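You operate a simulated robot arm through the tools that you are given. There is no shell and no other tool. Be economical: measure what you need, move in short steps, check, and stop when the job is done.

You run a simulated two-armed robot. Do the job below in one go: nothing can be reset, and whatever is moved stays where it is left.

## Task
Load the mill jar from the pink jug and screw its lid on.
Fine: unscrew the lid, pour all of it in, put the jug back, stand the jar beside the mill and leave no puddle. Set down upright: pink jug, mill jar.

Only the result counts: the job must be done as asked and must still hold three seconds after the hand-in. Knocking over, shifting, dropping, spilling or breaking anything else fails it. A push-on lid holds only when it is set on centred and level and pressed home; a screw cap is set on level and turned clockwise until tight.

## Robot
Two 7-joint arms with two-finger parallel grippers on one trunk, on a base that drives. Base frame: it is fixed to the floor where the robot stands at the start and does not move with it; the origin is under the middle of the robot, x ahead of it, y to its left, z up; the surface under the hand at the start is at about z = 0.85. Lengths are in m, angles in degrees, forces in N, time in s.
The left shoulder is at the start at [0.06, 0.143, 0.926], the right one opposite. With the tool pointing down near the work surface each hand reaches from about 0.3 to 0.72 m from the robot's upright axis, wherever it stands, measured 20 degrees to its own side. Places, roughly: bench top beside the mill [0.8, 0.6, 0.8]. Payload 1.57 kg a hand.
The TCP of each hand is the grasp point between the finger pads, 0.03 m short of the fingertips. In the tool frame z runs along the fingers and y along their closing line. Largest opening 0.11 m; finger width 0.024, thickness 0.012; the body of the gripper, 0.048 by 0.112 m, starts 0.078 m behind the TCP.
Orientation is told as [roll, pitch, yaw] about the base's x, y, z axes, in that order, counted from this pose: with the fingers straight down and closing along the base's y, the tool's x points along the base's -x, its y along +y and its z along -z.

## Interface
- The arms move only by the tool servo_tool. It takes "left_increments", "right_increments" or both (then of equal length, played together; a hand with none holds still); each is a list of rows, each a list of 7 numbers: the finger opening in m, from 0 to 0.11, then the shift along the tool's x, y, z in m, then the turn, a rotation vector about the tool's x, y, z in degrees. In form: [[grip, x, y, z, wx, wy, wz], ...]. A call has 1 to 12 rows; each row is the pose to reach, as a shift and turn from the pose commanded when the call began, along the tool's axes at that moment. Rows are played at 5 a second. More than 0.05 m and 8.6 degrees between two rows, or a gripper value outside its range, and nothing of the call is played. Where a pose cannot be reached the arm comes as near as it can. A force on the tool above 40 N (or 10 N above the force at the start of the call, whichever is more), or a blocked arm, ends the call early, and 0.2 s more pass. The fingers move at their own pace (about 0.045 m/s each) and stop on an object; they squeeze with about 25 N. The grip force told is the motor's: it shows also when the fingers shut on nothing. Time passes only in rows, and 0.2 s behind the last, so rows that repeat a pose let the fingers close. It gives the time, the measured TCP pose, the force on the tool (base axes), the opening and the grip force at its end, in the units of the frame above (readings bear some noise), with the torque about the TCP (base axes, N m) and any sound that the robot's microphone picked up.
- Cameras (640 x 400 px; columns grow to the right, rows downward): "scene" is now at [0.0475, 0.0062, 1.5361]; the picture's right is [0.07, -1.00, 0.00], its down [-0.76, -0.06, -0.65] and it looks along [0.65, 0.05, -0.76] (base axes); focal length 274 px, centre (320, 200). "left" rides on the left gripper at [0.07, -0.016, -0.141] in its tool frame; the picture's right is [0.23, 0.97, 0.00], its down [-0.86, 0.20, -0.48] and it looks along [-0.47, 0.11, 0.88] (tool axes); focal length 222 px, centre (320, 200). "right" rides on the right gripper at [0.07, 0.016, -0.141] in its tool frame; the picture's right is [-0.23, 0.97, 0.00], its down [-0.86, -0.20, -0.48] and it looks along [-0.47, -0.11, 0.88] (tool axes); focal length 222 px, centre (320, 200). There is no depth. A picture from a camera that has moved, and an enlarged one, comes with that camera's place and axes in the base frame and with its lens.
- camera(camera): a new picture of that camera. It takes no simulated time.
- lift_body(by): slides the trunk up (or, below 0, down) by that many m; the arms and the scene camera ride with it, the base frame stays. It gives what a move gives, with no picture.
- steer(legs): drives the robot by 1 to 6 legs, each [ahead, left, turn to the left] in m, m and degrees, along the robot's own axes; the way and the turn of a leg run together, so that a leg with both is an arc; at most 1.5 m and 180 degrees a leg. The arms and the cameras ride along, it lands a little off, and it stops where it bumps. It gives what a move gives.
- aim_head(pan, tilt): turns the head with the scene camera to pan (to the left, within 86 degrees either way) and tilt (down, from -29 to 69), counted from straight ahead of the robot. It gives what a move gives.
- enlarge(camera, box): a new picture of the part [left, top, right, bottom] of that camera's present view, enlarged. It takes no simulated time.
- close_job(): hands the job in; it is judged then, once.

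Go step by step. Nothing tells you exact positions but the pictures and the camera data: compare them with the known pose of the tool, close in by small moves and look again before you grip or let go. The budget is 120 turns and 92 pictures, counting those below and the enlarged ones. Unless the task says otherwise, let go and move clear before handing in, and close with one line.

The tools are called after ">>>" as name(argument=value, ...) on one line, values as JSON. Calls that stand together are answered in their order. servo_tool: Moves the arms, as the interface text tells. Its arguments: {"type":"object","properties":{"left_increments":{"type":"array"},"right_increments":{"type":"array"}},"required":[]} The other tools are called the same way: lift_body (by) slides the trunk up or down; steer (legs) drives the base; aim_head (pan, tilt) turns the head that bears the scene camera; camera (camera) takes a picture; enlarge (camera, box) takes an enlarged picture of a part of a camera's view; close_job () hands the job in.

At the start:

```text
clock: 0.0
left_ee_pos: [0.4615, 0.3158, 1.0003]
left_tool_rot: [-0.2, -0.1, 0.0]
left_wrist_force: [0.0, 0.5, 0.0]
left_torque: [-0.02, -0.01, 0.01]
left_finger_gap: 0.1103
left_gripper_force: 0.1
right_ee_pos: [0.4314, -0.1628, 1.0002]
right_tool_rot: [0.1, 0.0, -0.1]
right_wrist_force: [0.5, 0.6, 0.2]
right_torque: [-0.01, 0.0, 0.0]
right_finger_gap: 0.1099
right_gripper_force: 0.1
trunk travel left (down, up): [-0.525, 0.065]
robot x, y, heading: [-0.0005, -0.0017, -0.0]
head pan, tilt: [4.2, 49.7]
```

scene: 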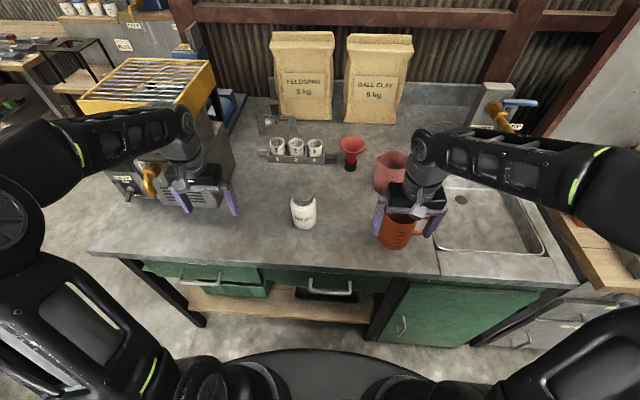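
right: 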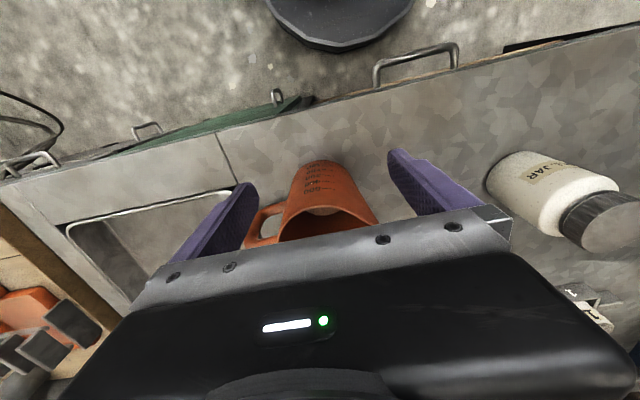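
left: 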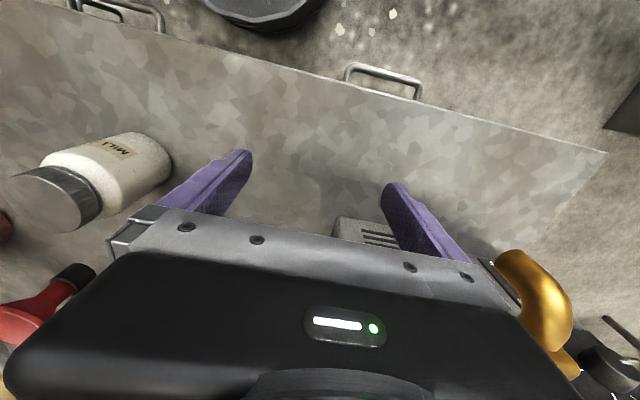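

I see the mill jar (white, grey lid) in the middle, an orange jug under the right hand, a pink jug behind it, a red funnel, and the mill on the left. I'll take closer looks first.

>>> enlarge(camera="scene", box=[240, 120, 460, 258])

>>> enlarge(camera="scene", box=[80, 50, 300, 250])

```text
2.90 times, centred on (350, 189) of scene
camera zoom: at [0.0475, 0.0062, 1.5361], right [0.07, -1.0, 0.0], down [-0.76, -0.06, -0.65], along [0.65, 0.05, -0.76], focal length 793 px, centre (233, 232)
```

zoom: 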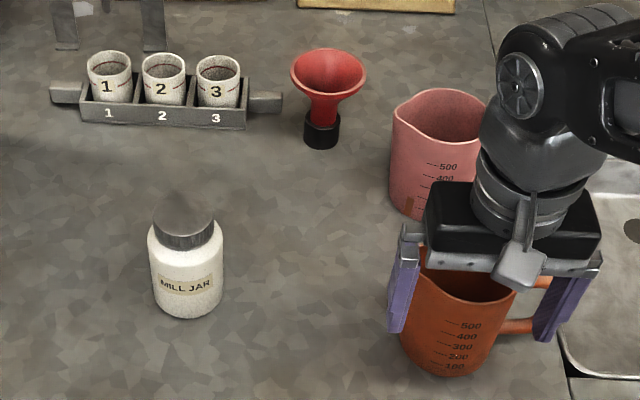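

```text
2.00 times, centred on (190, 150) of scene
camera zoom: at [0.0475, 0.0062, 1.5361], right [0.07, -1.0, 0.0], down [-0.76, -0.06, -0.65], along [0.65, 0.05, -0.76], focal length 547 px, centre (580, 300)
```

zoom: 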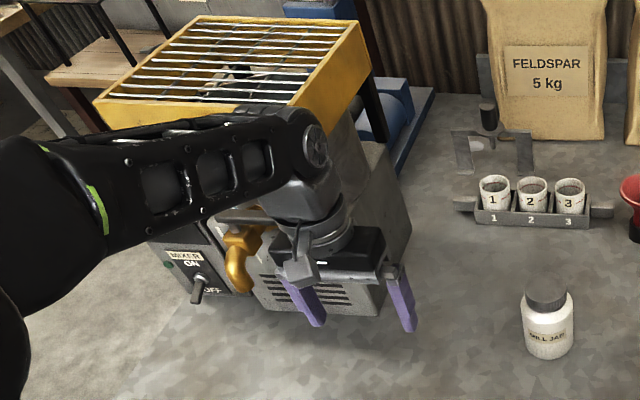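

The mill itself isn't identified clearly. I'll turn the head left to look.

>>> aim_head(pan=40, tilt=35)

>>> camera(camera="scene")

```text
clock: 1.0
left_ee_pos: [0.4618, 0.3154, 0.9992]
left_tool_rot: [0.0, 0.0, 0.0]
left_wrist_force: [0.0, 1.0, 0.5]
left_torque: [0.0, -0.02, 0.0]
left_finger_gap: 0.1096
left_gripper_force: 0.1
right_ee_pos: [0.4319, -0.1627, 0.9998]
right_tool_rot: [0.0, 0.0, 0.0]
right_wrist_force: [-0.2, -0.3, 0.7]
right_torque: [0.01, -0.01, -0.01]
right_finger_gap: 0.1099
right_gripper_force: 0.0
trunk travel left (down, up): [-0.525, 0.065]
robot x, y, heading: [-0.0012, 0.001, -0.1]
head pan, tilt: [40.0, 35.0]
```

```text
86 pictures are left
camera scene: at [0.0379, 0.0571, 1.5573], right [0.64, -0.77, 0.0], down [-0.44, -0.37, -0.82], along [0.63, 0.53, -0.57], focal length 274 px, centre (320, 200)
```

scene: 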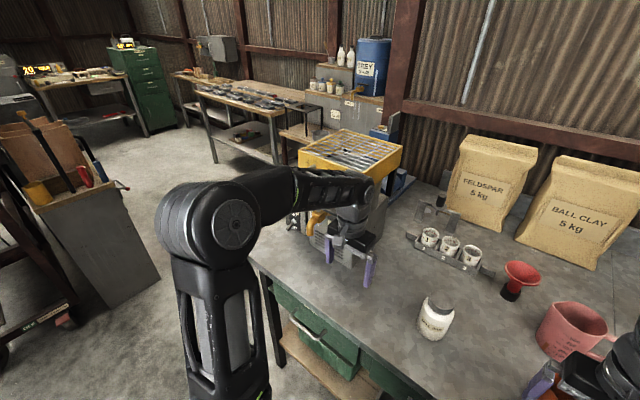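

The mill is the machine with the yellow grille at the left end of the bench. I'll raise both hands and pull them back for a clear view.

>>> servo_tool(right_increments=[[0.11, 0, 0, -0.05, 0, 0, 0], [0.11, 0, 0, -0.1, 0, 0, 0], [0.11, 0, 0, -0.14, 0, 0, 0], [0.11, 0.04, -0.03, -0.14, 0, 0, 0], [0.11, 0.08, -0.06, -0.14, 0, 0, 0], [0.11, 0.1, -0.1, -0.14, 0, 0, 0]], left_increments=[[0.11, 0, 0, -0.03, 0, 0, 0], [0.11, 0, 0, -0.06, 0, 0, 0], [0.11, 0.04, 0, -0.1, 0, 0, 0], [0.11, 0.08, 0.0, -0.1, 0, 0, 0], [0.11, 0.1, 0.03, -0.1, 0, 0, 0], [0.11, 0.12, 0.06, -0.1, 0, 0, 0]])

>>> aim_head(pan=0, tilt=50)

>>> camera(camera="scene")

>>> enlarge(camera="scene", box=[240, 100, 500, 262])

>>> enlarge(camera="scene", box=[60, 60, 300, 210])

```text
refused: row 3 steps farther than a row can; nothing moved
```

```text
clock: 2.1
left_ee_pos: [0.4627, 0.3154, 1.0002]
left_tool_rot: [0.0, 0.0, 0.0]
left_wrist_force: [-0.8, -0.1, -0.6]
left_torque: [0.01, 0.01, 0.0]
left_finger_gap: 0.1101
left_gripper_force: 0.1
right_ee_pos: [0.4317, -0.1632, 0.9993]
right_tool_rot: [0.1, 0.0, 0.0]
right_wrist_force: [-0.1, 0.1, -1.7]
right_torque: [0.04, 0.02, 0.03]
right_finger_gap: 0.1098
right_gripper_force: 0.2
trunk travel left (down, up): [-0.525, 0.065]
robot x, y, heading: [-0.0027, 0.0001, -0.2]
head pan, tilt: [0.0, 50.0]
```

```text
85 pictures are left
camera scene: at [0.0475, 0.0006, 1.5357], right [0.0, -1.0, 0.0], down [-0.77, 0.0, -0.64], along [0.64, 0.0, -0.77], focal length 274 px, centre (320, 200)
```

scene: 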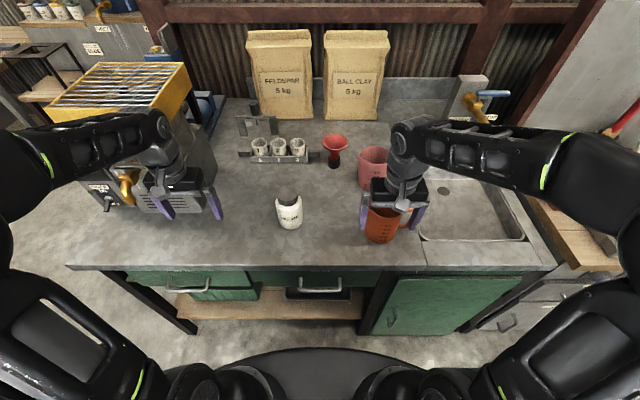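

```text
2.46 times, centred on (370, 181) of scene
camera zoom: at [0.0475, 0.0006, 1.5357], right [0.0, -1.0, 0.0], down [-0.77, 0.0, -0.64], along [0.64, 0.0, -0.77], focal length 674 px, centre (197, 247)
```

zoom: 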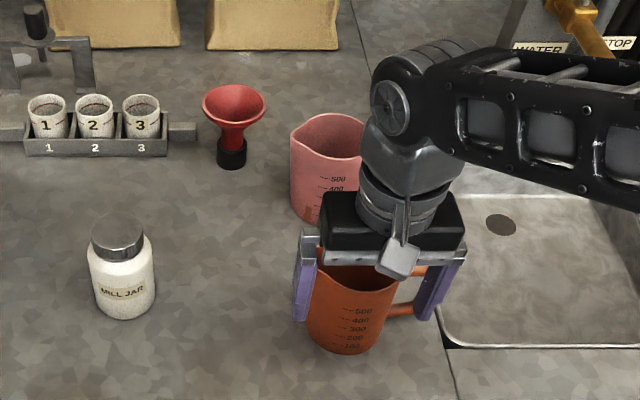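

```text
2.67 times, centred on (180, 135) of scene
camera zoom: at [0.0475, 0.0006, 1.5357], right [0.0, -1.0, 0.0], down [-0.77, 0.0, -0.64], along [0.64, 0.0, -0.77], focal length 730 px, centre (693, 373)
```

zoom: 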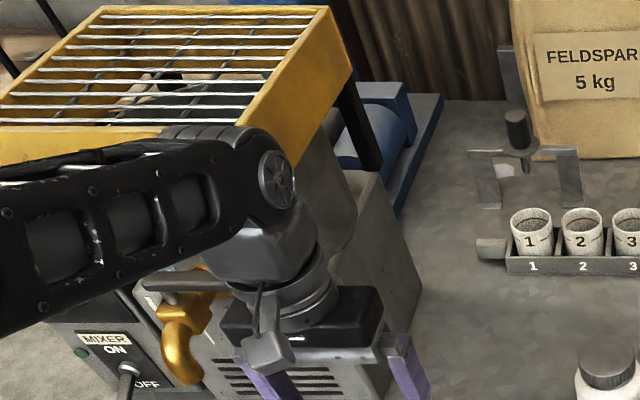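

The grey box is labelled "MIXER", with a blue machine behind it that may be the mill, so I need a better view. I'll retract the arms with shorter steps.

>>> servo_tool(right_increments=[[0.11, 0, 0, -0.04, 0, 0, 0], [0.11, 0, 0, -0.08, 0, 0, 0], [0.11, 0, 0, -0.12, 0, 0, 0], [0.11, 0, 0, -0.15, 0, 0, 0], [0.11, 0.03, -0.03, -0.15, 0, 0, 0], [0.11, 0.06, -0.06, -0.15, 0, 0, 0], [0.11, 0.09, -0.09, -0.15, 0, 0, 0]], left_increments=[[0.11, 0, 0, -0.03, 0, 0, 0], [0.11, 0, 0, -0.06, 0, 0, 0], [0.11, 0.03, 0, -0.09, 0, 0, 0], [0.11, 0.06, 0.0, -0.1, 0, 0, 0], [0.11, 0.09, 0.03, -0.1, 0, 0, 0], [0.11, 0.12, 0.06, -0.1, 0, 0, 0], [0.11, 0.12, 0.06, -0.1, 0, 0, 0]])

>>> lift_body(by=0.06)

>>> camera(camera="scene")

>>> camera(camera="left")

```text
clock: 3.9
left_ee_pos: [0.3414, 0.3757, 1.1001]
left_tool_rot: [0.2, -0.1, 0.0]
left_wrist_force: [-0.8, -1.4, -0.3]
left_torque: [0.02, -0.02, 0.01]
left_finger_gap: 0.1099
left_gripper_force: 0.2
right_ee_pos: [0.3593, -0.1497, 1.161]
right_tool_rot: [2.2, -8.1, 15.4]
right_wrist_force: [0.2, -0.3, -1.2]
right_torque: [0.05, -0.04, -0.01]
right_finger_gap: 0.11
right_gripper_force: 0.0
right hand out of reach, approached as far as the arm can: row 3, 4, 5, 6, 7
trunk travel left (down, up): [-0.525, 0.065]
robot x, y, heading: [-0.0007, 0.0026, -0.0]
head pan, tilt: [0.0, 50.0]
stopped in row 7 (right hand): the arm was blocked; the commanded pose is now the measured one
```

```text
clock: 4.9
left_ee_pos: [0.3414, 0.3754, 1.16]
left_tool_rot: [0.0, 0.0, 0.0]
left_wrist_force: [-0.6, 0.0, -1.1]
left_torque: [-0.05, -0.02, -0.02]
left_finger_gap: 0.1099
left_gripper_force: 0.1
right_ee_pos: [0.3605, -0.1497, 1.2212]
right_tool_rot: [2.1, -7.9, 15.4]
right_wrist_force: [0.1, 0.5, 0.1]
right_torque: [0.03, -0.02, 0.0]
right_finger_gap: 0.1102
right_gripper_force: 0.1
trunk travel left (down, up): [-0.585, 0.005]
robot x, y, heading: [-0.0003, -0.0014, 0.0]
head pan, tilt: [0.0, 50.0]
```

```text
82 pictures are left
camera scene: at [0.0472, 0.0004, 1.5956], right [0.0, -1.0, 0.0], down [-0.77, 0.0, -0.64], along [0.64, 0.0, -0.77], focal length 274 px, centre (320, 200)
```

scene: 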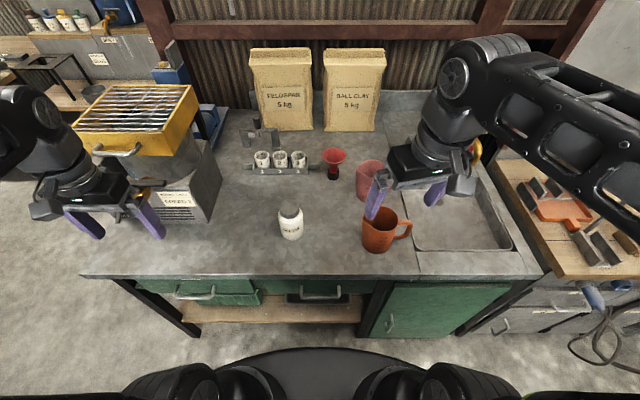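

```text
81 pictures are left
camera left: at [0.2739, 0.3577, 1.3011], right [-0.23, 0.97, 0.0], down [0.86, 0.2, 0.48], along [0.47, 0.11, -0.88], focal length 222 px, centre (320, 200)
```

left: 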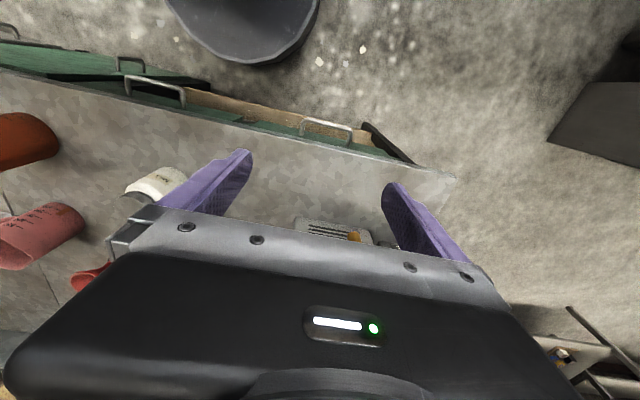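

>>> enlarge(camera="scene", box=[60, 70, 260, 250])

>>> enlarge(camera="scene", box=[260, 130, 440, 260])

```text
2.22 times, centred on (160, 160) of scene
camera zoom: at [0.0472, 0.0004, 1.5956], right [0.0, -1.0, 0.0], down [-0.77, 0.0, -0.64], along [0.64, 0.0, -0.77], focal length 608 px, centre (676, 289)
```

zoom: 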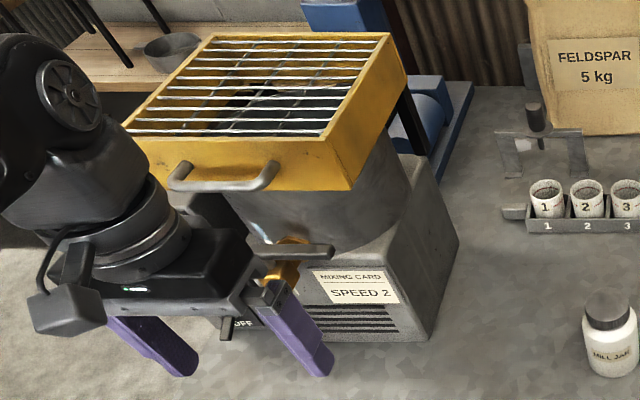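

```text
3.08 times, centred on (350, 195) of scene
camera zoom: at [0.0472, 0.0004, 1.5956], right [0.0, -1.0, 0.0], down [-0.77, 0.0, -0.64], along [0.64, 0.0, -0.77], focal length 842 px, centre (228, 215)
```

zoom: 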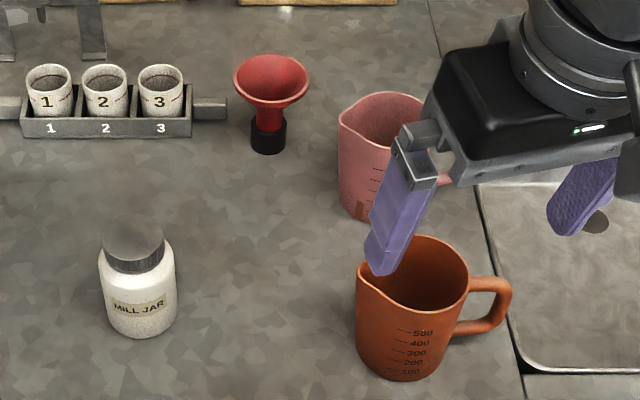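

I'll back up and strafe left to inspect the area around the mixer and the blue machine.

>>> steer(legs=[[-0.25, 0, 0], [0, 0.9, 0]])

>>> aim_head(pan=-10, tilt=35)

>>> camera(camera="scene")

```text
clock: 11.1
left_ee_pos: [0.0927, 1.2721, 1.1599]
left_tool_rot: [0.0, 0.0, 0.0]
left_wrist_force: [0.1, -0.1, 0.4]
left_torque: [0.0, -0.01, 0.0]
left_finger_gap: 0.1102
left_gripper_force: 0.1
right_ee_pos: [0.1088, 0.7487, 1.2205]
right_tool_rot: [2.2, -8.0, 15.5]
right_wrist_force: [0.0, -0.3, 0.2]
right_torque: [0.0, 0.01, 0.05]
right_finger_gap: 0.1102
right_gripper_force: 0.1
trunk travel left (down, up): [-0.585, 0.005]
robot x, y, heading: [-0.2541, 0.896, -0.2]
head pan, tilt: [0.0, 50.0]
```

```text
clock: 11.8
left_ee_pos: [0.0922, 1.2724, 1.1605]
left_tool_rot: [0.0, 0.0, -0.1]
left_wrist_force: [-1.0, 0.2, 0.1]
left_torque: [0.0, -0.02, 0.01]
left_finger_gap: 0.1097
left_gripper_force: 0.0
right_ee_pos: [0.1086, 0.7494, 1.2208]
right_tool_rot: [2.1, -7.9, 15.5]
right_wrist_force: [-0.4, 0.4, 0.3]
right_torque: [0.01, 0.01, -0.01]
right_finger_gap: 0.1099
right_gripper_force: 0.1
trunk travel left (down, up): [-0.585, 0.005]
robot x, y, heading: [-0.2538, 0.8955, -0.1]
head pan, tilt: [-10.0, 35.0]
```

```text
78 pictures are left
camera scene: at [-0.1938, 0.8835, 1.6173], right [-0.17, -0.98, 0.0], down [-0.57, 0.1, -0.82], along [0.81, -0.14, -0.57], focal length 274 px, centre (320, 200)
```

scene: 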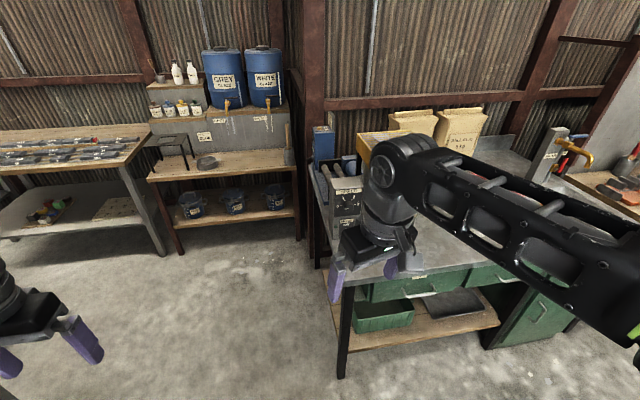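

>>> steer(legs=[[0, 0, -45]])

>>> aim_head(pan=30, tilt=35)

>>> camera(camera="scene")

```text
clock: 14.2
left_ee_pos: [0.2562, 0.9262, 1.1595]
left_tool_rot: [-0.1, 0.0, -44.4]
left_wrist_force: [-0.2, 0.8, 0.4]
left_torque: [0.03, 0.0, 0.0]
left_finger_gap: 0.11
left_gripper_force: 0.1
right_ee_pos: [-0.0973, 0.5393, 1.2221]
right_tool_rot: [2.0, -7.9, -29.0]
right_wrist_force: [0.1, -0.3, -0.1]
right_torque: [-0.03, -0.02, -0.01]
right_finger_gap: 0.1097
right_gripper_force: 0.0
trunk travel left (down, up): [-0.585, 0.005]
robot x, y, heading: [-0.2515, 0.8972, -44.2]
head pan, tilt: [-10.0, 35.0]
```

```text
clock: 15.3
left_ee_pos: [0.2561, 0.9257, 1.1597]
left_tool_rot: [0.0, 0.0, -44.4]
left_wrist_force: [-0.6, -0.9, 0.1]
left_torque: [-0.01, 0.0, 0.0]
left_finger_gap: 0.1102
left_gripper_force: 0.1
right_ee_pos: [-0.0978, 0.5402, 1.2202]
right_tool_rot: [2.1, -7.9, -28.8]
right_wrist_force: [-0.3, 0.9, -0.6]
right_torque: [-0.01, 0.04, 0.0]
right_finger_gap: 0.1098
right_gripper_force: 0.1
trunk travel left (down, up): [-0.585, 0.005]
robot x, y, heading: [-0.2544, 0.8988, -44.4]
head pan, tilt: [30.0, 35.0]
```

```text
77 pictures are left
camera scene: at [-0.1866, 0.8978, 1.6174], right [-0.25, -0.97, 0.0], down [-0.56, 0.14, -0.82], along [0.79, -0.2, -0.57], focal length 274 px, centre (320, 200)
```

scene: 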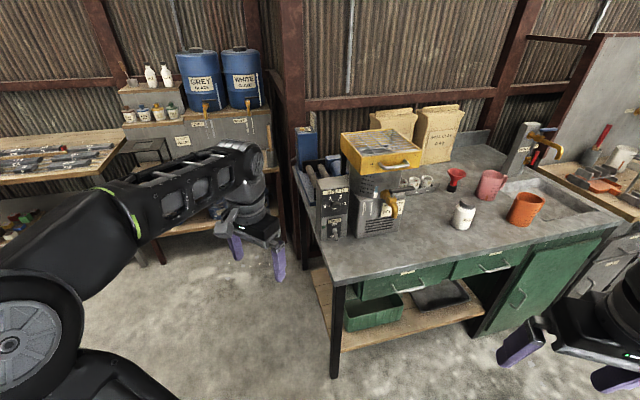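

>>> enlarge(camera="scene", box=[280, 110, 420, 260])

>>> enlarge(camera="scene", box=[400, 140, 580, 240])

```text
2.67 times, centred on (350, 185) of scene
camera zoom: at [-0.1866, 0.8978, 1.6174], right [-0.25, -0.97, 0.0], down [-0.56, 0.14, -0.82], along [0.79, -0.2, -0.57], focal length 730 px, centre (240, 240)
```

zoom: 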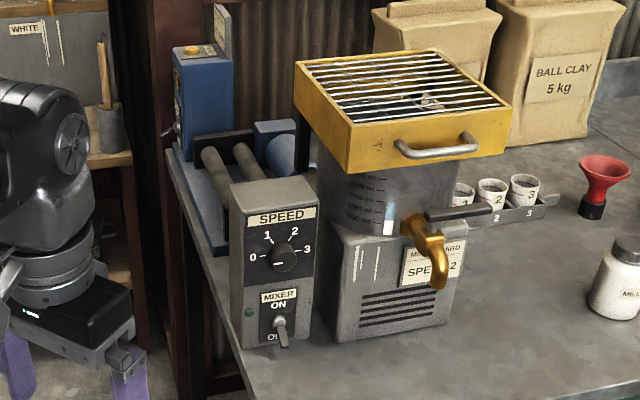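

```text
3.56 times, centred on (490, 190) of scene
camera zoom: at [-0.1866, 0.8978, 1.6174], right [-0.25, -0.97, 0.0], down [-0.56, 0.14, -0.82], along [0.79, -0.2, -0.57], focal length 973 px, centre (-284, 236)
```

zoom: 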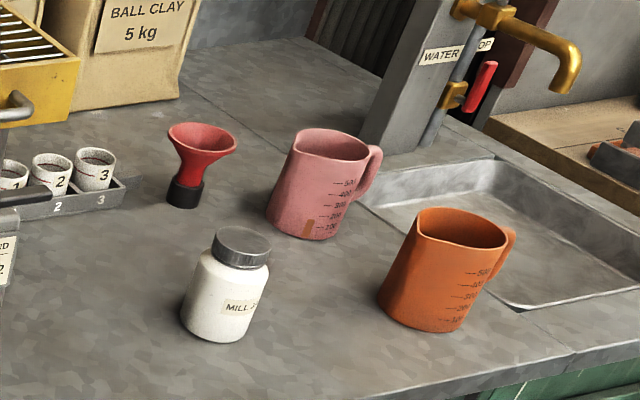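

The blue roller machine at the bench's back left is the jar mill; the spot [0.8, 0.6] looks to be the bench patch right in front of it, behind the mixer control box. I'll drive around the left bench end to look at that patch.

>>> steer(legs=[[0.0, 0.6, 0], [0.257, 0.28, 0], [0, 0, -45]])

>>> aim_head(pan=5, tilt=45)

>>> camera(camera="scene")

```text
clock: 22.8
left_ee_pos: [0.9285, 1.0161, 1.1593]
left_tool_rot: [0.0, 0.0, -89.2]
left_wrist_force: [-0.7, 0.3, -0.5]
left_torque: [-0.02, 0.0, -0.01]
left_finger_gap: 0.1101
left_gripper_force: 0.1
right_ee_pos: [0.4045, 0.9928, 1.2211]
right_tool_rot: [2.1, -7.9, -73.7]
right_wrist_force: [0.9, 0.8, 0.5]
right_torque: [0.01, 0.02, 0.01]
right_finger_gap: 0.1102
right_gripper_force: 0.0
trunk travel left (down, up): [-0.585, 0.005]
robot x, y, heading: [0.547, 1.351, -89.2]
head pan, tilt: [30.0, 35.0]
```

```text
clock: 23.6
left_ee_pos: [0.9279, 1.0168, 1.1599]
left_tool_rot: [0.1, 0.0, -89.2]
left_wrist_force: [-0.9, -0.2, 0.1]
left_torque: [0.02, 0.02, 0.0]
left_finger_gap: 0.11
left_gripper_force: 0.1
right_ee_pos: [0.4045, 0.9904, 1.22]
right_tool_rot: [2.2, -7.9, -73.7]
right_wrist_force: [0.3, 0.3, 0.2]
right_torque: [0.03, -0.01, 0.01]
right_finger_gap: 0.11
right_gripper_force: 0.0
trunk travel left (down, up): [-0.585, 0.005]
robot x, y, heading: [0.55, 1.354, -89.2]
head pan, tilt: [5.0, 45.0]
```

```text
74 pictures are left
camera scene: at [0.5566, 1.3032, 1.6026], right [-0.99, -0.1, 0.0], down [-0.07, 0.7, -0.71], along [0.07, -0.7, -0.71], focal length 274 px, centre (320, 200)
```

scene: 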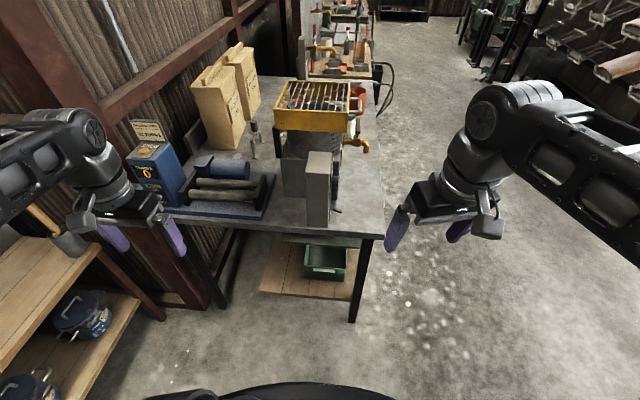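

>>> enlarge(camera="scene", box=[130, 100, 390, 260])

```text
2.46 times, centred on (260, 180) of scene
camera zoom: at [0.5566, 1.3032, 1.6026], right [-0.99, -0.1, 0.0], down [-0.07, 0.7, -0.71], along [0.07, -0.7, -0.71], focal length 674 px, centre (468, 249)
```

zoom: 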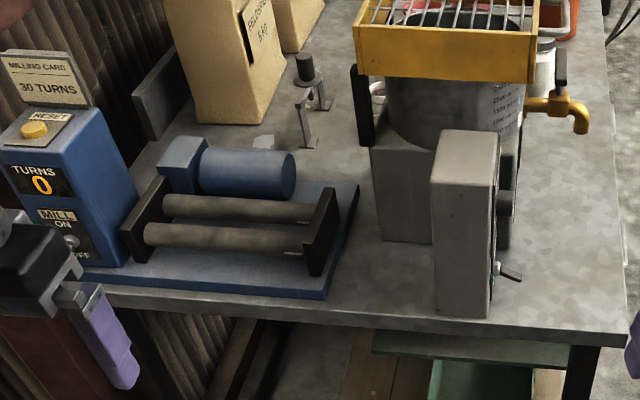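

The mill (blue, rollers) is at x≈0.83–1.25, y≈0.43–0.69. The free patch beside it, behind the control box, centres near [0.75, 0.62]. I'll drive back to the start for the jar and jug work.

>>> steer(legs=[[0, 0, 45], [-0.257, -0.28, 0], [0, -0.6, 0], [0, 0, 44.2], [0, -0.9, 0], [0.24, 0, 0]])

>>> aim_head(pan=0, tilt=50)

```text
clock: 38.9
left_ee_pos: [0.3467, 0.3782, 1.1586]
left_tool_rot: [-0.1, 0.1, 1.5]
left_wrist_force: [0.6, 0.1, 0.7]
left_torque: [0.05, 0.05, -0.02]
left_finger_gap: 0.1101
left_gripper_force: 0.2
right_ee_pos: [0.3783, -0.1444, 1.2201]
right_tool_rot: [2.1, -7.9, 17.0]
right_wrist_force: [0.1, 0.6, -0.9]
right_torque: [0.04, 0.02, -0.02]
right_finger_gap: 0.11
right_gripper_force: 0.0
trunk travel left (down, up): [-0.585, 0.005]
robot x, y, heading: [0.0125, -0.0085, 1.7]
head pan, tilt: [5.0, 45.0]
```

```text
clock: 39.6
left_ee_pos: [0.3462, 0.3773, 1.1588]
left_tool_rot: [0.1, 0.0, 1.5]
left_wrist_force: [0.2, 0.0, -0.5]
left_torque: [0.0, -0.02, -0.02]
left_finger_gap: 0.1099
left_gripper_force: 0.1
right_ee_pos: [0.3765, -0.1453, 1.2217]
right_tool_rot: [2.1, -8.0, 17.0]
right_wrist_force: [-1.0, 0.2, 0.6]
right_torque: [-0.01, -0.02, -0.03]
right_finger_gap: 0.1101
right_gripper_force: 0.1
trunk travel left (down, up): [-0.585, 0.005]
robot x, y, heading: [0.014, -0.0066, 1.4]
head pan, tilt: [0.0, 50.0]
```

Back near the start. I'll lower the trunk to its original height and bring the left hand to a diagonal pose (yaw −45°) toward the jar, to hold its body.

>>> lift_body(by=-0.06)

>>> servo_tool(left_increments=[[0.11, -0.013, -0.025, 0.01, 0, 0, 7.5], [0.11, -0.027, -0.05, 0.02, 0, 0, 15], [0.11, -0.04, -0.075, 0.03, 0, 0, 22.5], [0.11, -0.053, -0.1, 0.04, 0, 0, 30], [0.11, -0.067, -0.125, 0.05, 0, 0, 37.5], [0.11, -0.08, -0.15, 0.06, 0, 0, 45]])

>>> servo_tool(left_increments=[[0.11, 0, 0, 0, 0, -8, 0], [0.11, 0, 0, 0, 0, -16, 0], [0.11, 0, 0, 0, 0, -24, 0], [0.11, 0, 0, 0, 0, -32, 0], [0.11, 0, 0, 0, 0, -40, 0], [0.11, 0, 0, 0, 0, -47, 0]])

>>> camera(camera="scene")

>>> camera(camera="left")

```text
clock: 40.6
left_ee_pos: [0.345, 0.3779, 1.1002]
left_tool_rot: [0.0, 0.0, 1.6]
left_wrist_force: [0.3, 0.2, 0.5]
left_torque: [-0.01, 0.01, 0.01]
left_finger_gap: 0.11
left_gripper_force: 0.0
right_ee_pos: [0.3763, -0.1446, 1.1612]
right_tool_rot: [2.0, -8.0, 17.0]
right_wrist_force: [0.4, 0.1, 1.1]
right_torque: [-0.01, 0.05, -0.04]
right_finger_gap: 0.1099
right_gripper_force: 0.0
trunk travel left (down, up): [-0.525, 0.065]
robot x, y, heading: [0.0167, -0.0039, 1.8]
head pan, tilt: [0.0, 50.0]
```

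```text
clock: 42.0
left_ee_pos: [0.4303, 0.2314, 1.0381]
left_tool_rot: [0.0, 0.0, -43.6]
left_wrist_force: [0.1, -0.1, 0.1]
left_torque: [-0.03, 0.02, 0.0]
left_finger_gap: 0.11
left_gripper_force: 0.1
right_ee_pos: [0.378, -0.1455, 1.1591]
right_tool_rot: [2.1, -7.9, 17.0]
right_wrist_force: [-0.5, 0.7, -0.4]
right_torque: [-0.02, 0.01, 0.04]
right_finger_gap: 0.1101
right_gripper_force: 0.1
trunk travel left (down, up): [-0.525, 0.065]
robot x, y, heading: [0.0108, -0.0039, 1.5]
head pan, tilt: [0.0, 50.0]
```

```text
clock: 43.4
left_ee_pos: [0.4284, 0.2301, 1.0398]
left_tool_rot: [0.1, -47.1, -43.5]
left_wrist_force: [0.1, -0.3, 0.3]
left_torque: [-0.03, 0.03, 0.01]
left_finger_gap: 0.1098
left_gripper_force: 0.0
right_ee_pos: [0.3753, -0.1451, 1.161]
right_tool_rot: [2.1, -7.8, 17.0]
right_wrist_force: [0.0, 0.2, 0.5]
right_torque: [0.02, -0.02, 0.03]
right_finger_gap: 0.1099
right_gripper_force: 0.1
trunk travel left (down, up): [-0.525, 0.065]
robot x, y, heading: [0.0115, -0.0035, 1.2]
head pan, tilt: [0.0, 50.0]
```

```text
72 pictures are left
camera scene: at [0.0601, -0.0031, 1.5357], right [0.03, -1.0, 0.0], down [-0.77, -0.02, -0.64], along [0.64, 0.02, -0.77], focal length 274 px, centre (320, 200)
```

scene: 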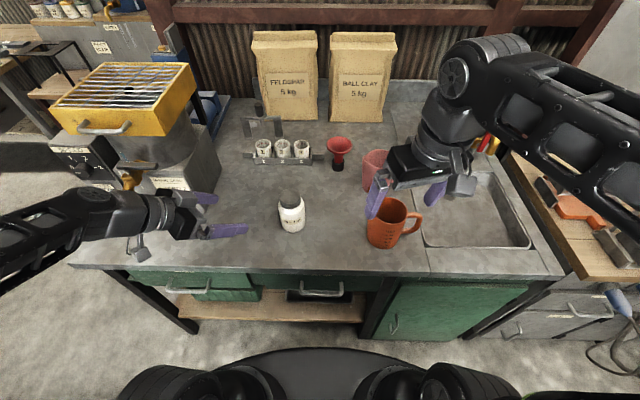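

```text
71 pictures are left
camera left: at [0.3099, 0.3219, 1.0852], right [0.56, 0.81, -0.17], down [0.3, -0.01, 0.95], along [0.77, -0.58, -0.26], focal length 222 px, centre (320, 200)
```

left: 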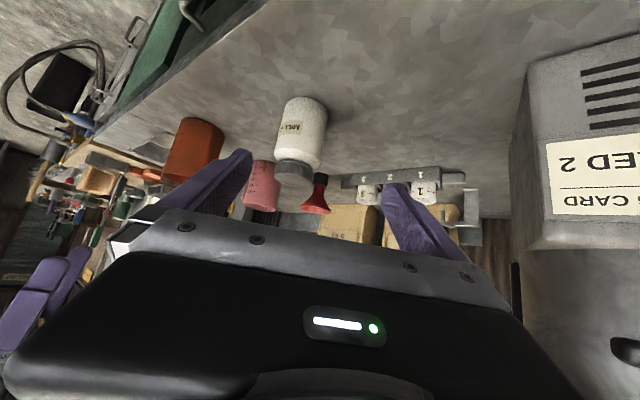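

The left camera puts the jar axis near [0.54, 0.09], lid top z≈0.97. I'll line up and approach partway with the left hand.

>>> servo_tool(left_increments=[[0.11, -0.006, -0.011, 0.03, 0, 0, 0], [0.11, -0.013, -0.022, 0.07, 0, 0, 0], [0.11, -0.013, -0.022, 0.11, 0, 0, 0]])

>>> camera(camera="left")

>>> enlarge(camera="scene", box=[180, 140, 380, 265])

```text
clock: 44.2
left_ee_pos: [0.4806, 0.1531, 0.974]
left_tool_rot: [0.2, -46.9, -43.5]
left_wrist_force: [0.4, 0.9, 0.4]
left_torque: [-0.02, 0.03, 0.01]
left_finger_gap: 0.1101
left_gripper_force: 0.1
right_ee_pos: [0.3772, -0.1455, 1.1603]
right_tool_rot: [2.1, -7.9, 16.9]
right_wrist_force: [0.4, -0.2, -0.3]
right_torque: [0.01, 0.02, 0.01]
right_finger_gap: 0.1096
right_gripper_force: 0.1
trunk travel left (down, up): [-0.525, 0.065]
robot x, y, heading: [0.0152, -0.0059, 1.4]
head pan, tilt: [0.0, 50.0]
```

```text
70 pictures are left
camera left: at [0.3609, 0.245, 1.0207], right [0.56, 0.81, -0.17], down [0.31, -0.02, 0.95], along [0.77, -0.58, -0.26], focal length 222 px, centre (320, 200)
```

left: 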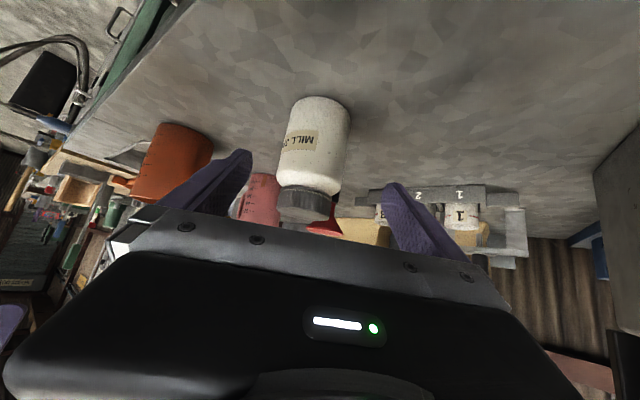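

```text
3.20 times, centred on (280, 202) of scene
camera zoom: at [0.0617, -0.004, 1.5356], right [0.03, -1.0, 0.0], down [-0.77, -0.02, -0.64], along [0.64, 0.02, -0.77], focal length 876 px, centre (448, 192)
```

zoom: 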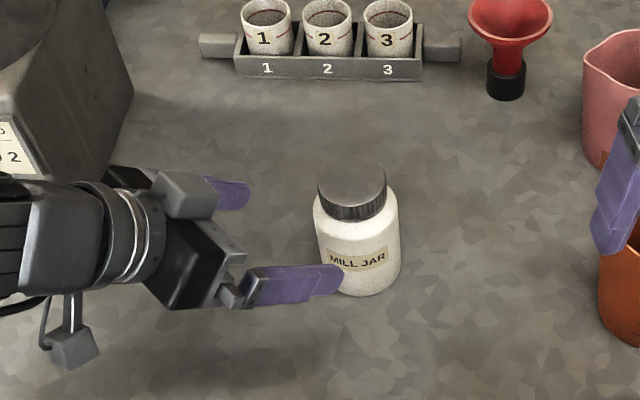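

Alignment looks good: the jar is centred between the fingers. I'll advance to the body and close gently, watching forces.

>>> servo_tool(left_increments=[[0.11, 0, 0, 0.04, 0, 0, 0], [0.11, 0, 0, 0.08, 0, 0, 0], [0.11, 0, 0, 0.115, 0, 0, 0], [0.11, 0, 0, 0.115, 0, 0, 0]])

>>> camera(camera="left")

>>> enlarge(camera="scene", box=[180, 140, 380, 265])

```text
clock: 45.2
left_ee_pos: [0.5409, 0.0954, 0.8969]
left_tool_rot: [0.0, -47.1, -43.6]
left_wrist_force: [0.3, -0.3, 0.0]
left_torque: [0.02, 0.0, 0.04]
left_finger_gap: 0.1101
left_gripper_force: 0.0
right_ee_pos: [0.3761, -0.1443, 1.1609]
right_tool_rot: [2.1, -7.9, 17.1]
right_wrist_force: [-0.4, 0.0, 0.5]
right_torque: [0.08, 0.0, 0.03]
right_finger_gap: 0.1099
right_gripper_force: 0.1
trunk travel left (down, up): [-0.525, 0.065]
robot x, y, heading: [0.0111, -0.0075, 1.4]
head pan, tilt: [0.0, 50.0]
```

```text
68 pictures are left
camera left: at [0.4219, 0.1869, 0.9419], right [0.56, 0.81, -0.17], down [0.31, -0.02, 0.95], along [0.77, -0.58, -0.26], focal length 222 px, centre (320, 200)
```

left: 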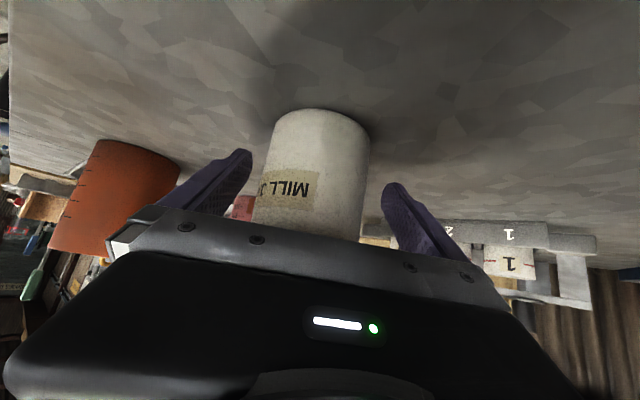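

```text
3.20 times, centred on (280, 202) of scene
camera zoom: at [0.0597, -0.0032, 1.5357], right [0.03, -1.0, 0.0], down [-0.77, -0.02, -0.64], along [0.64, 0.02, -0.77], focal length 876 px, centre (448, 192)
```

zoom: 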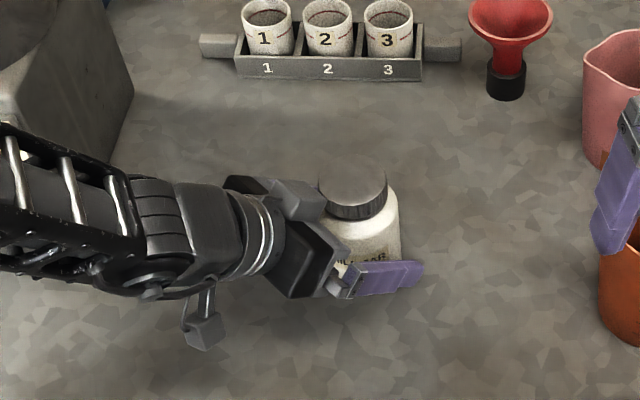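

The fingers straddle the body. Closing the left hand.

>>> servo_tool(left_increments=[[0.08, 0, 0, 0.115, 0, 0, 0], [0.05, 0, 0, 0.115, 0, 0, 0], [0.05, 0, 0, 0.115, 0, 0, 0], [0.05, 0, 0, 0.115, 0, 0, 0], [0.05, 0, 0, 0.115, 0, 0, 0]])

```text
refused: row 1 steps farther than a row can; nothing moved
```

>>> servo_tool(left_increments=[[0.08, 0, 0, 0, 0, 0, 0], [0.05, 0, 0, 0, 0, 0, 0], [0.05, 0, 0, 0, 0, 0, 0], [0.05, 0, 0, 0, 0, 0, 0], [0.05, 0, 0, 0, 0, 0, 0]])

>>> camera(camera="left")

```text
clock: 46.4
left_ee_pos: [0.5404, 0.0942, 0.895]
left_tool_rot: [0.0, -47.0, -43.5]
left_wrist_force: [-1.6, -2.1, 0.3]
left_torque: [-0.07, 0.03, 0.01]
left_finger_gap: 0.074
left_gripper_force: 24.8
right_ee_pos: [0.3745, -0.1453, 1.161]
right_tool_rot: [2.2, -7.9, 17.0]
right_wrist_force: [-0.1, 0.1, 0.0]
right_torque: [0.02, 0.01, -0.02]
right_finger_gap: 0.1101
right_gripper_force: 0.1
trunk travel left (down, up): [-0.525, 0.065]
robot x, y, heading: [0.0183, -0.0055, 1.6]
head pan, tilt: [0.0, 50.0]
```

```text
66 pictures are left
camera left: at [0.422, 0.1866, 0.9421], right [0.56, 0.81, -0.17], down [0.31, -0.02, 0.95], along [0.77, -0.58, -0.26], focal length 222 px, centre (320, 200)
```

left: 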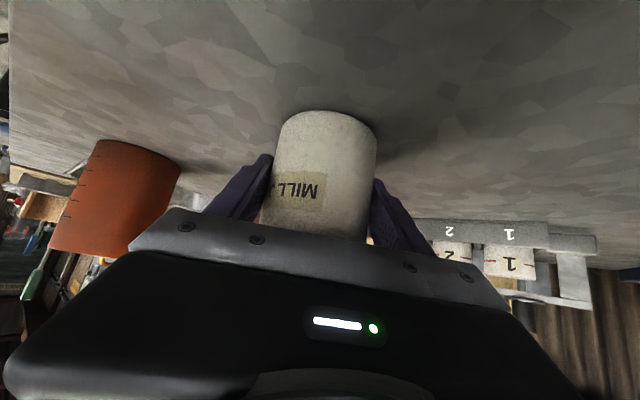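

The jar is held (0.074 m body). Next I bring the right hand upright and above the lid.

>>> servo_tool(right_increments=[[0.11, 0, 0, 0, 1, 4, 0], [0.11, 0, 0, 0, 2.1, 7.9, 0]])

>>> servo_tool(right_increments=[[0.11, -0.028, 0.022, 0.0, 0, 0, 7.5], [0.11, -0.057, 0.045, 0.0, 0, 0, 15], [0.11, -0.085, 0.067, 0.01, 0, 0, 22.5], [0.11, -0.113, 0.09, 0.02, 0, 0, 30], [0.11, -0.142, 0.112, 0.04, 0, 0, 37.5], [0.11, -0.17, 0.134, 0.06, 0, 0, 45], [0.11, -0.199, 0.157, 0.08, 0, 0, 52.5], [0.11, -0.227, 0.179, 0.09, 0, 0, 60]])

>>> camera(camera="right")

>>> enlarge(camera="scene", box=[180, 110, 420, 260])

```text
clock: 47.0
left_ee_pos: [0.5413, 0.0965, 0.8973]
left_tool_rot: [0.0, -47.0, -43.5]
left_wrist_force: [1.1, -0.1, 0.1]
left_torque: [0.05, 0.1, -0.02]
left_finger_gap: 0.0737
left_gripper_force: 25.5
right_ee_pos: [0.3856, -0.137, 1.1468]
right_tool_rot: [0.6, -4.4, 16.8]
right_wrist_force: [-0.3, 0.6, 0.7]
right_torque: [-0.03, -0.03, 0.0]
right_finger_gap: 0.1099
right_gripper_force: 0.0
right hand out of reach, approached as far as the arm can: row 1, 2
trunk travel left (down, up): [-0.525, 0.065]
robot x, y, heading: [0.0142, -0.0051, 1.7]
head pan, tilt: [0.0, 50.0]
```

```text
clock: 48.8
left_ee_pos: [0.5403, 0.0948, 0.897]
left_tool_rot: [-0.1, -47.0, -43.4]
left_wrist_force: [2.7, -0.9, 1.9]
left_torque: [-0.02, -0.07, -0.03]
left_finger_gap: 0.0738
left_gripper_force: 25.2
right_ee_pos: [0.5558, 0.0997, 1.074]
right_tool_rot: [4.3, -1.8, -43.4]
right_wrist_force: [-0.7, 1.2, 0.6]
right_torque: [-0.03, 0.03, 0.0]
right_finger_gap: 0.1099
right_gripper_force: 0.1
right hand out of reach, approached as far as the arm can: row 8
trunk travel left (down, up): [-0.525, 0.065]
robot x, y, heading: [0.0138, -0.0066, 1.7]
head pan, tilt: [0.0, 50.0]
```

```text
65 pictures are left
camera right: at [0.505, 0.1553, 1.2141], right [0.83, 0.55, 0.08], down [0.45, -0.75, 0.49], along [0.33, -0.37, -0.87], focal length 222 px, centre (320, 200)
```

right: 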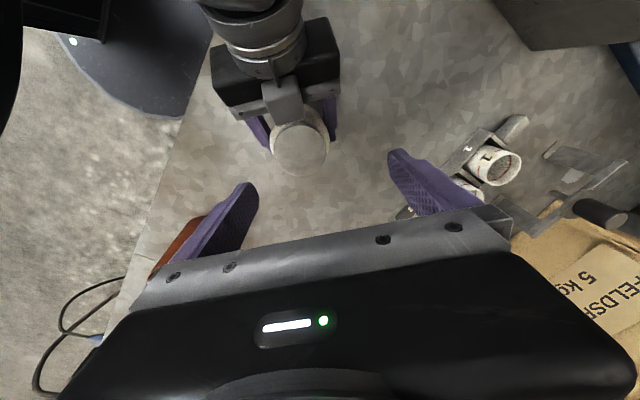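

```text
2.67 times, centred on (300, 185) of scene
camera zoom: at [0.0606, -0.0028, 1.5356], right [0.03, -1.0, 0.0], down [-0.77, -0.02, -0.64], along [0.64, 0.02, -0.77], focal length 730 px, centre (373, 240)
```

zoom: 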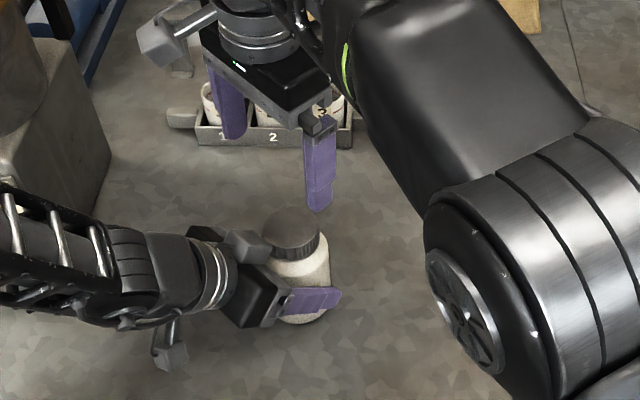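

The right camera puts the lid at [0.541, 0.095]. Descending toward it.

>>> servo_tool(right_increments=[[0.11, 0, 0, 0.02, 0, 0, 0], [0.11, 0, 0, 0.04, 0, 0, 0], [0.11, 0, 0, 0.05, 0, 0, 0], [0.11, 0, 0, 0.05, 0, 0, 0]])

>>> camera(camera="right")

```text
clock: 49.8
left_ee_pos: [0.542, 0.096, 0.8971]
left_tool_rot: [0.1, -47.0, -43.6]
left_wrist_force: [-0.4, 2.2, 2.6]
left_torque: [-0.09, -0.11, 0.06]
left_finger_gap: 0.0738
left_gripper_force: 25.2
right_ee_pos: [0.5587, 0.1024, 1.0224]
right_tool_rot: [4.1, -1.7, -43.4]
right_wrist_force: [-0.3, 0.6, -0.1]
right_torque: [-0.02, 0.01, 0.01]
right_finger_gap: 0.1103
right_gripper_force: 0.1
trunk travel left (down, up): [-0.525, 0.065]
robot x, y, heading: [0.0159, -0.0044, 1.5]
head pan, tilt: [0.0, 50.0]
```

```text
63 pictures are left
camera right: at [0.5085, 0.1578, 1.1637], right [0.83, 0.55, 0.08], down [0.45, -0.75, 0.49], along [0.33, -0.37, -0.87], focal length 222 px, centre (320, 200)
```

right: 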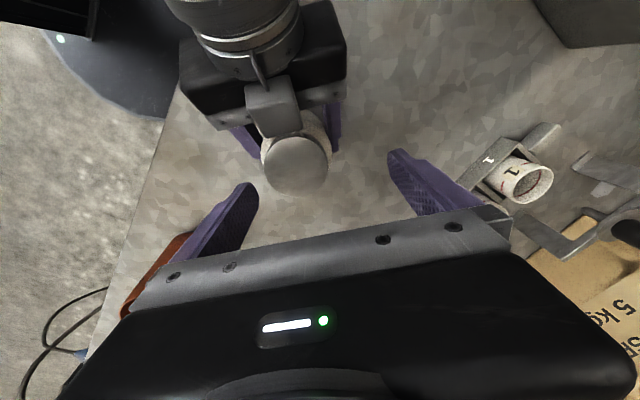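

>>> servo_tool(right_increments=[[0.11, 0.004, -0.009, 0, 2, 0.9, 0], [0.11, 0.0074, -0.0179, 0, 4.1, 1.7, 0], [0.11, 0.0074, -0.0179, 0, 4.1, 1.7, 0]])

>>> camera(camera="right")

```text
clock: 50.6
left_ee_pos: [0.5421, 0.0954, 0.8967]
left_tool_rot: [0.0, -47.0, -43.5]
left_wrist_force: [-1.4, 3.5, 2.7]
left_torque: [-0.01, -0.09, 0.05]
left_finger_gap: 0.0738
left_gripper_force: 24.9
right_ee_pos: [0.5411, 0.0949, 1.0222]
right_tool_rot: [-0.1, 0.1, -43.2]
right_wrist_force: [0.8, -0.5, 0.2]
right_torque: [-0.03, 0.01, 0.05]
right_finger_gap: 0.11
right_gripper_force: 0.2
trunk travel left (down, up): [-0.525, 0.065]
robot x, y, heading: [0.0124, -0.0047, 1.3]
head pan, tilt: [0.0, 50.0]
```

```text
62 pictures are left
camera right: at [0.501, 0.1547, 1.1641], right [0.83, 0.55, 0.0], down [0.49, -0.73, 0.48], along [0.26, -0.4, -0.88], focal length 222 px, centre (320, 200)
```

right: 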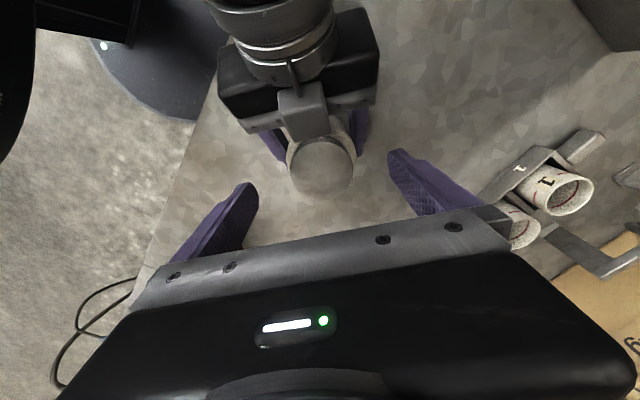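

Lid is centred at [0.541, 0.096]. Descend and close on it.

>>> servo_tool(right_increments=[[0.11, 0, 0, 0.025, 0, 0, 0], [0.11, 0, 0, 0.05, 0, 0, 0], [0.11, 0, 0, 0.056, 0, 0, 0], [0.08, 0, 0, 0.056, 0, 0, 0], [0.04, 0, 0, 0.056, 0, 0, 0], [0.04, 0, 0, 0.056, 0, 0, 0], [0.04, 0, 0, 0.056, 0, 0, 0], [0.04, 0, 0, 0.056, 0, 0, 0]])

>>> camera(camera="right")

>>> enlarge(camera="scene", box=[220, 140, 380, 260])

```text
clock: 52.4
left_ee_pos: [0.5407, 0.0944, 0.8965]
left_tool_rot: [0.0, -47.0, -43.6]
left_wrist_force: [-4.6, -2.0, 4.6]
left_torque: [0.36, -0.17, 0.07]
left_finger_gap: 0.074
left_gripper_force: 25.6
right_ee_pos: [0.5415, 0.0948, 0.9664]
right_tool_rot: [0.0, 0.0, -43.3]
right_wrist_force: [4.8, 4.2, -0.1]
right_torque: [-0.08, -0.16, -0.02]
right_finger_gap: 0.0736
right_gripper_force: 24.8
trunk travel left (down, up): [-0.525, 0.065]
robot x, y, heading: [0.0138, -0.0051, 1.7]
head pan, tilt: [0.0, 50.0]
```

```text
61 pictures are left
camera right: at [0.5017, 0.154, 1.1079], right [0.83, 0.55, 0.0], down [0.49, -0.73, 0.48], along [0.26, -0.4, -0.88], focal length 222 px, centre (320, 200)
```

right: 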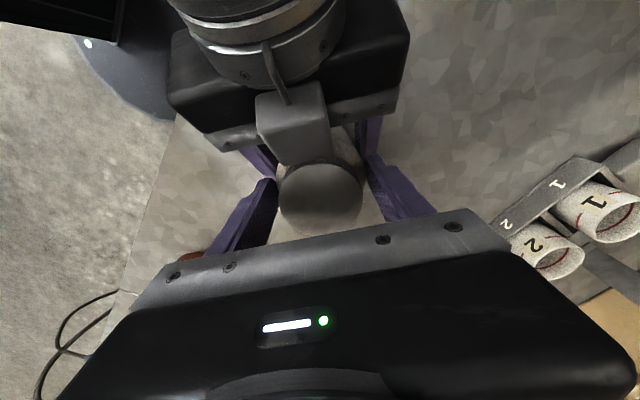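

```text
3.33 times, centred on (300, 200) of scene
camera zoom: at [0.0604, -0.0031, 1.5356], right [0.03, -1.0, 0.0], down [-0.77, -0.02, -0.64], along [0.64, 0.02, -0.77], focal length 912 px, centre (387, 200)
```

zoom: 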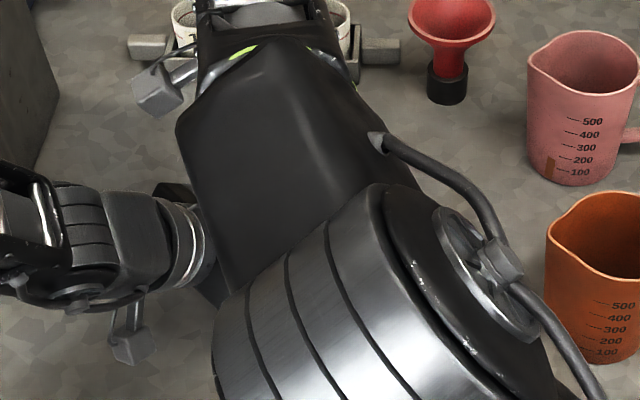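

The gap of 0.0736 means the fingertips gripped the jar's shoulder, below the lid. I'll open, rise 17 mm and close again.

>>> servo_tool(right_increments=[[0.09, 0, 0, 0, 0, 0, 0], [0.11, 0, 0, 0, 0, 0, 0], [0.11, 0, 0, -0.01, 0, 0, 0], [0.11, 0, 0, -0.017, 0, 0, 0], [0.08, 0, 0, -0.017, 0, 0, 0], [0.04, 0, 0, -0.017, 0, 0, 0], [0.04, 0, 0, -0.017, 0, 0, 0], [0.04, 0, 0, -0.017, 0, 0, 0], [0.04, 0, 0, -0.017, 0, 0, 0]])

>>> camera(camera="right")

```text
clock: 54.4
left_ee_pos: [0.5418, 0.0945, 0.8955]
left_tool_rot: [0.0, -47.0, -43.7]
left_wrist_force: [-5.0, -2.7, 2.9]
left_torque: [0.17, -0.29, -0.03]
left_finger_gap: 0.0736
left_gripper_force: 25.3
right_ee_pos: [0.5402, 0.0947, 0.982]
right_tool_rot: [0.1, 0.0, -43.2]
right_wrist_force: [6.9, 4.7, -0.7]
right_torque: [0.13, -0.15, 0.03]
right_finger_gap: 0.0569
right_gripper_force: 25.6
trunk travel left (down, up): [-0.525, 0.065]
robot x, y, heading: [0.0127, -0.0056, 1.3]
head pan, tilt: [0.0, 50.0]
```

```text
59 pictures are left
camera right: at [0.5015, 0.1539, 1.1244], right [0.83, 0.55, 0.0], down [0.49, -0.73, 0.48], along [0.27, -0.4, -0.88], focal length 222 px, centre (320, 200)
```

right: 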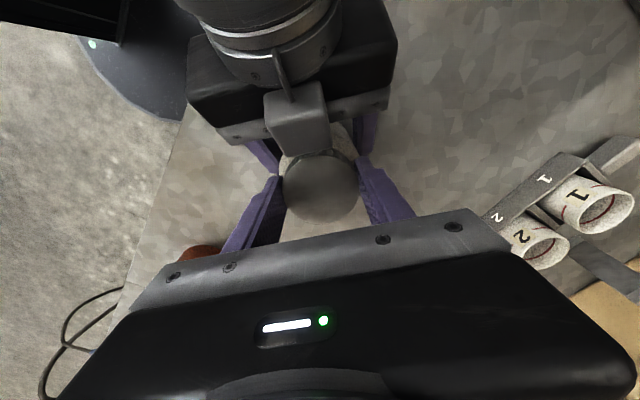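

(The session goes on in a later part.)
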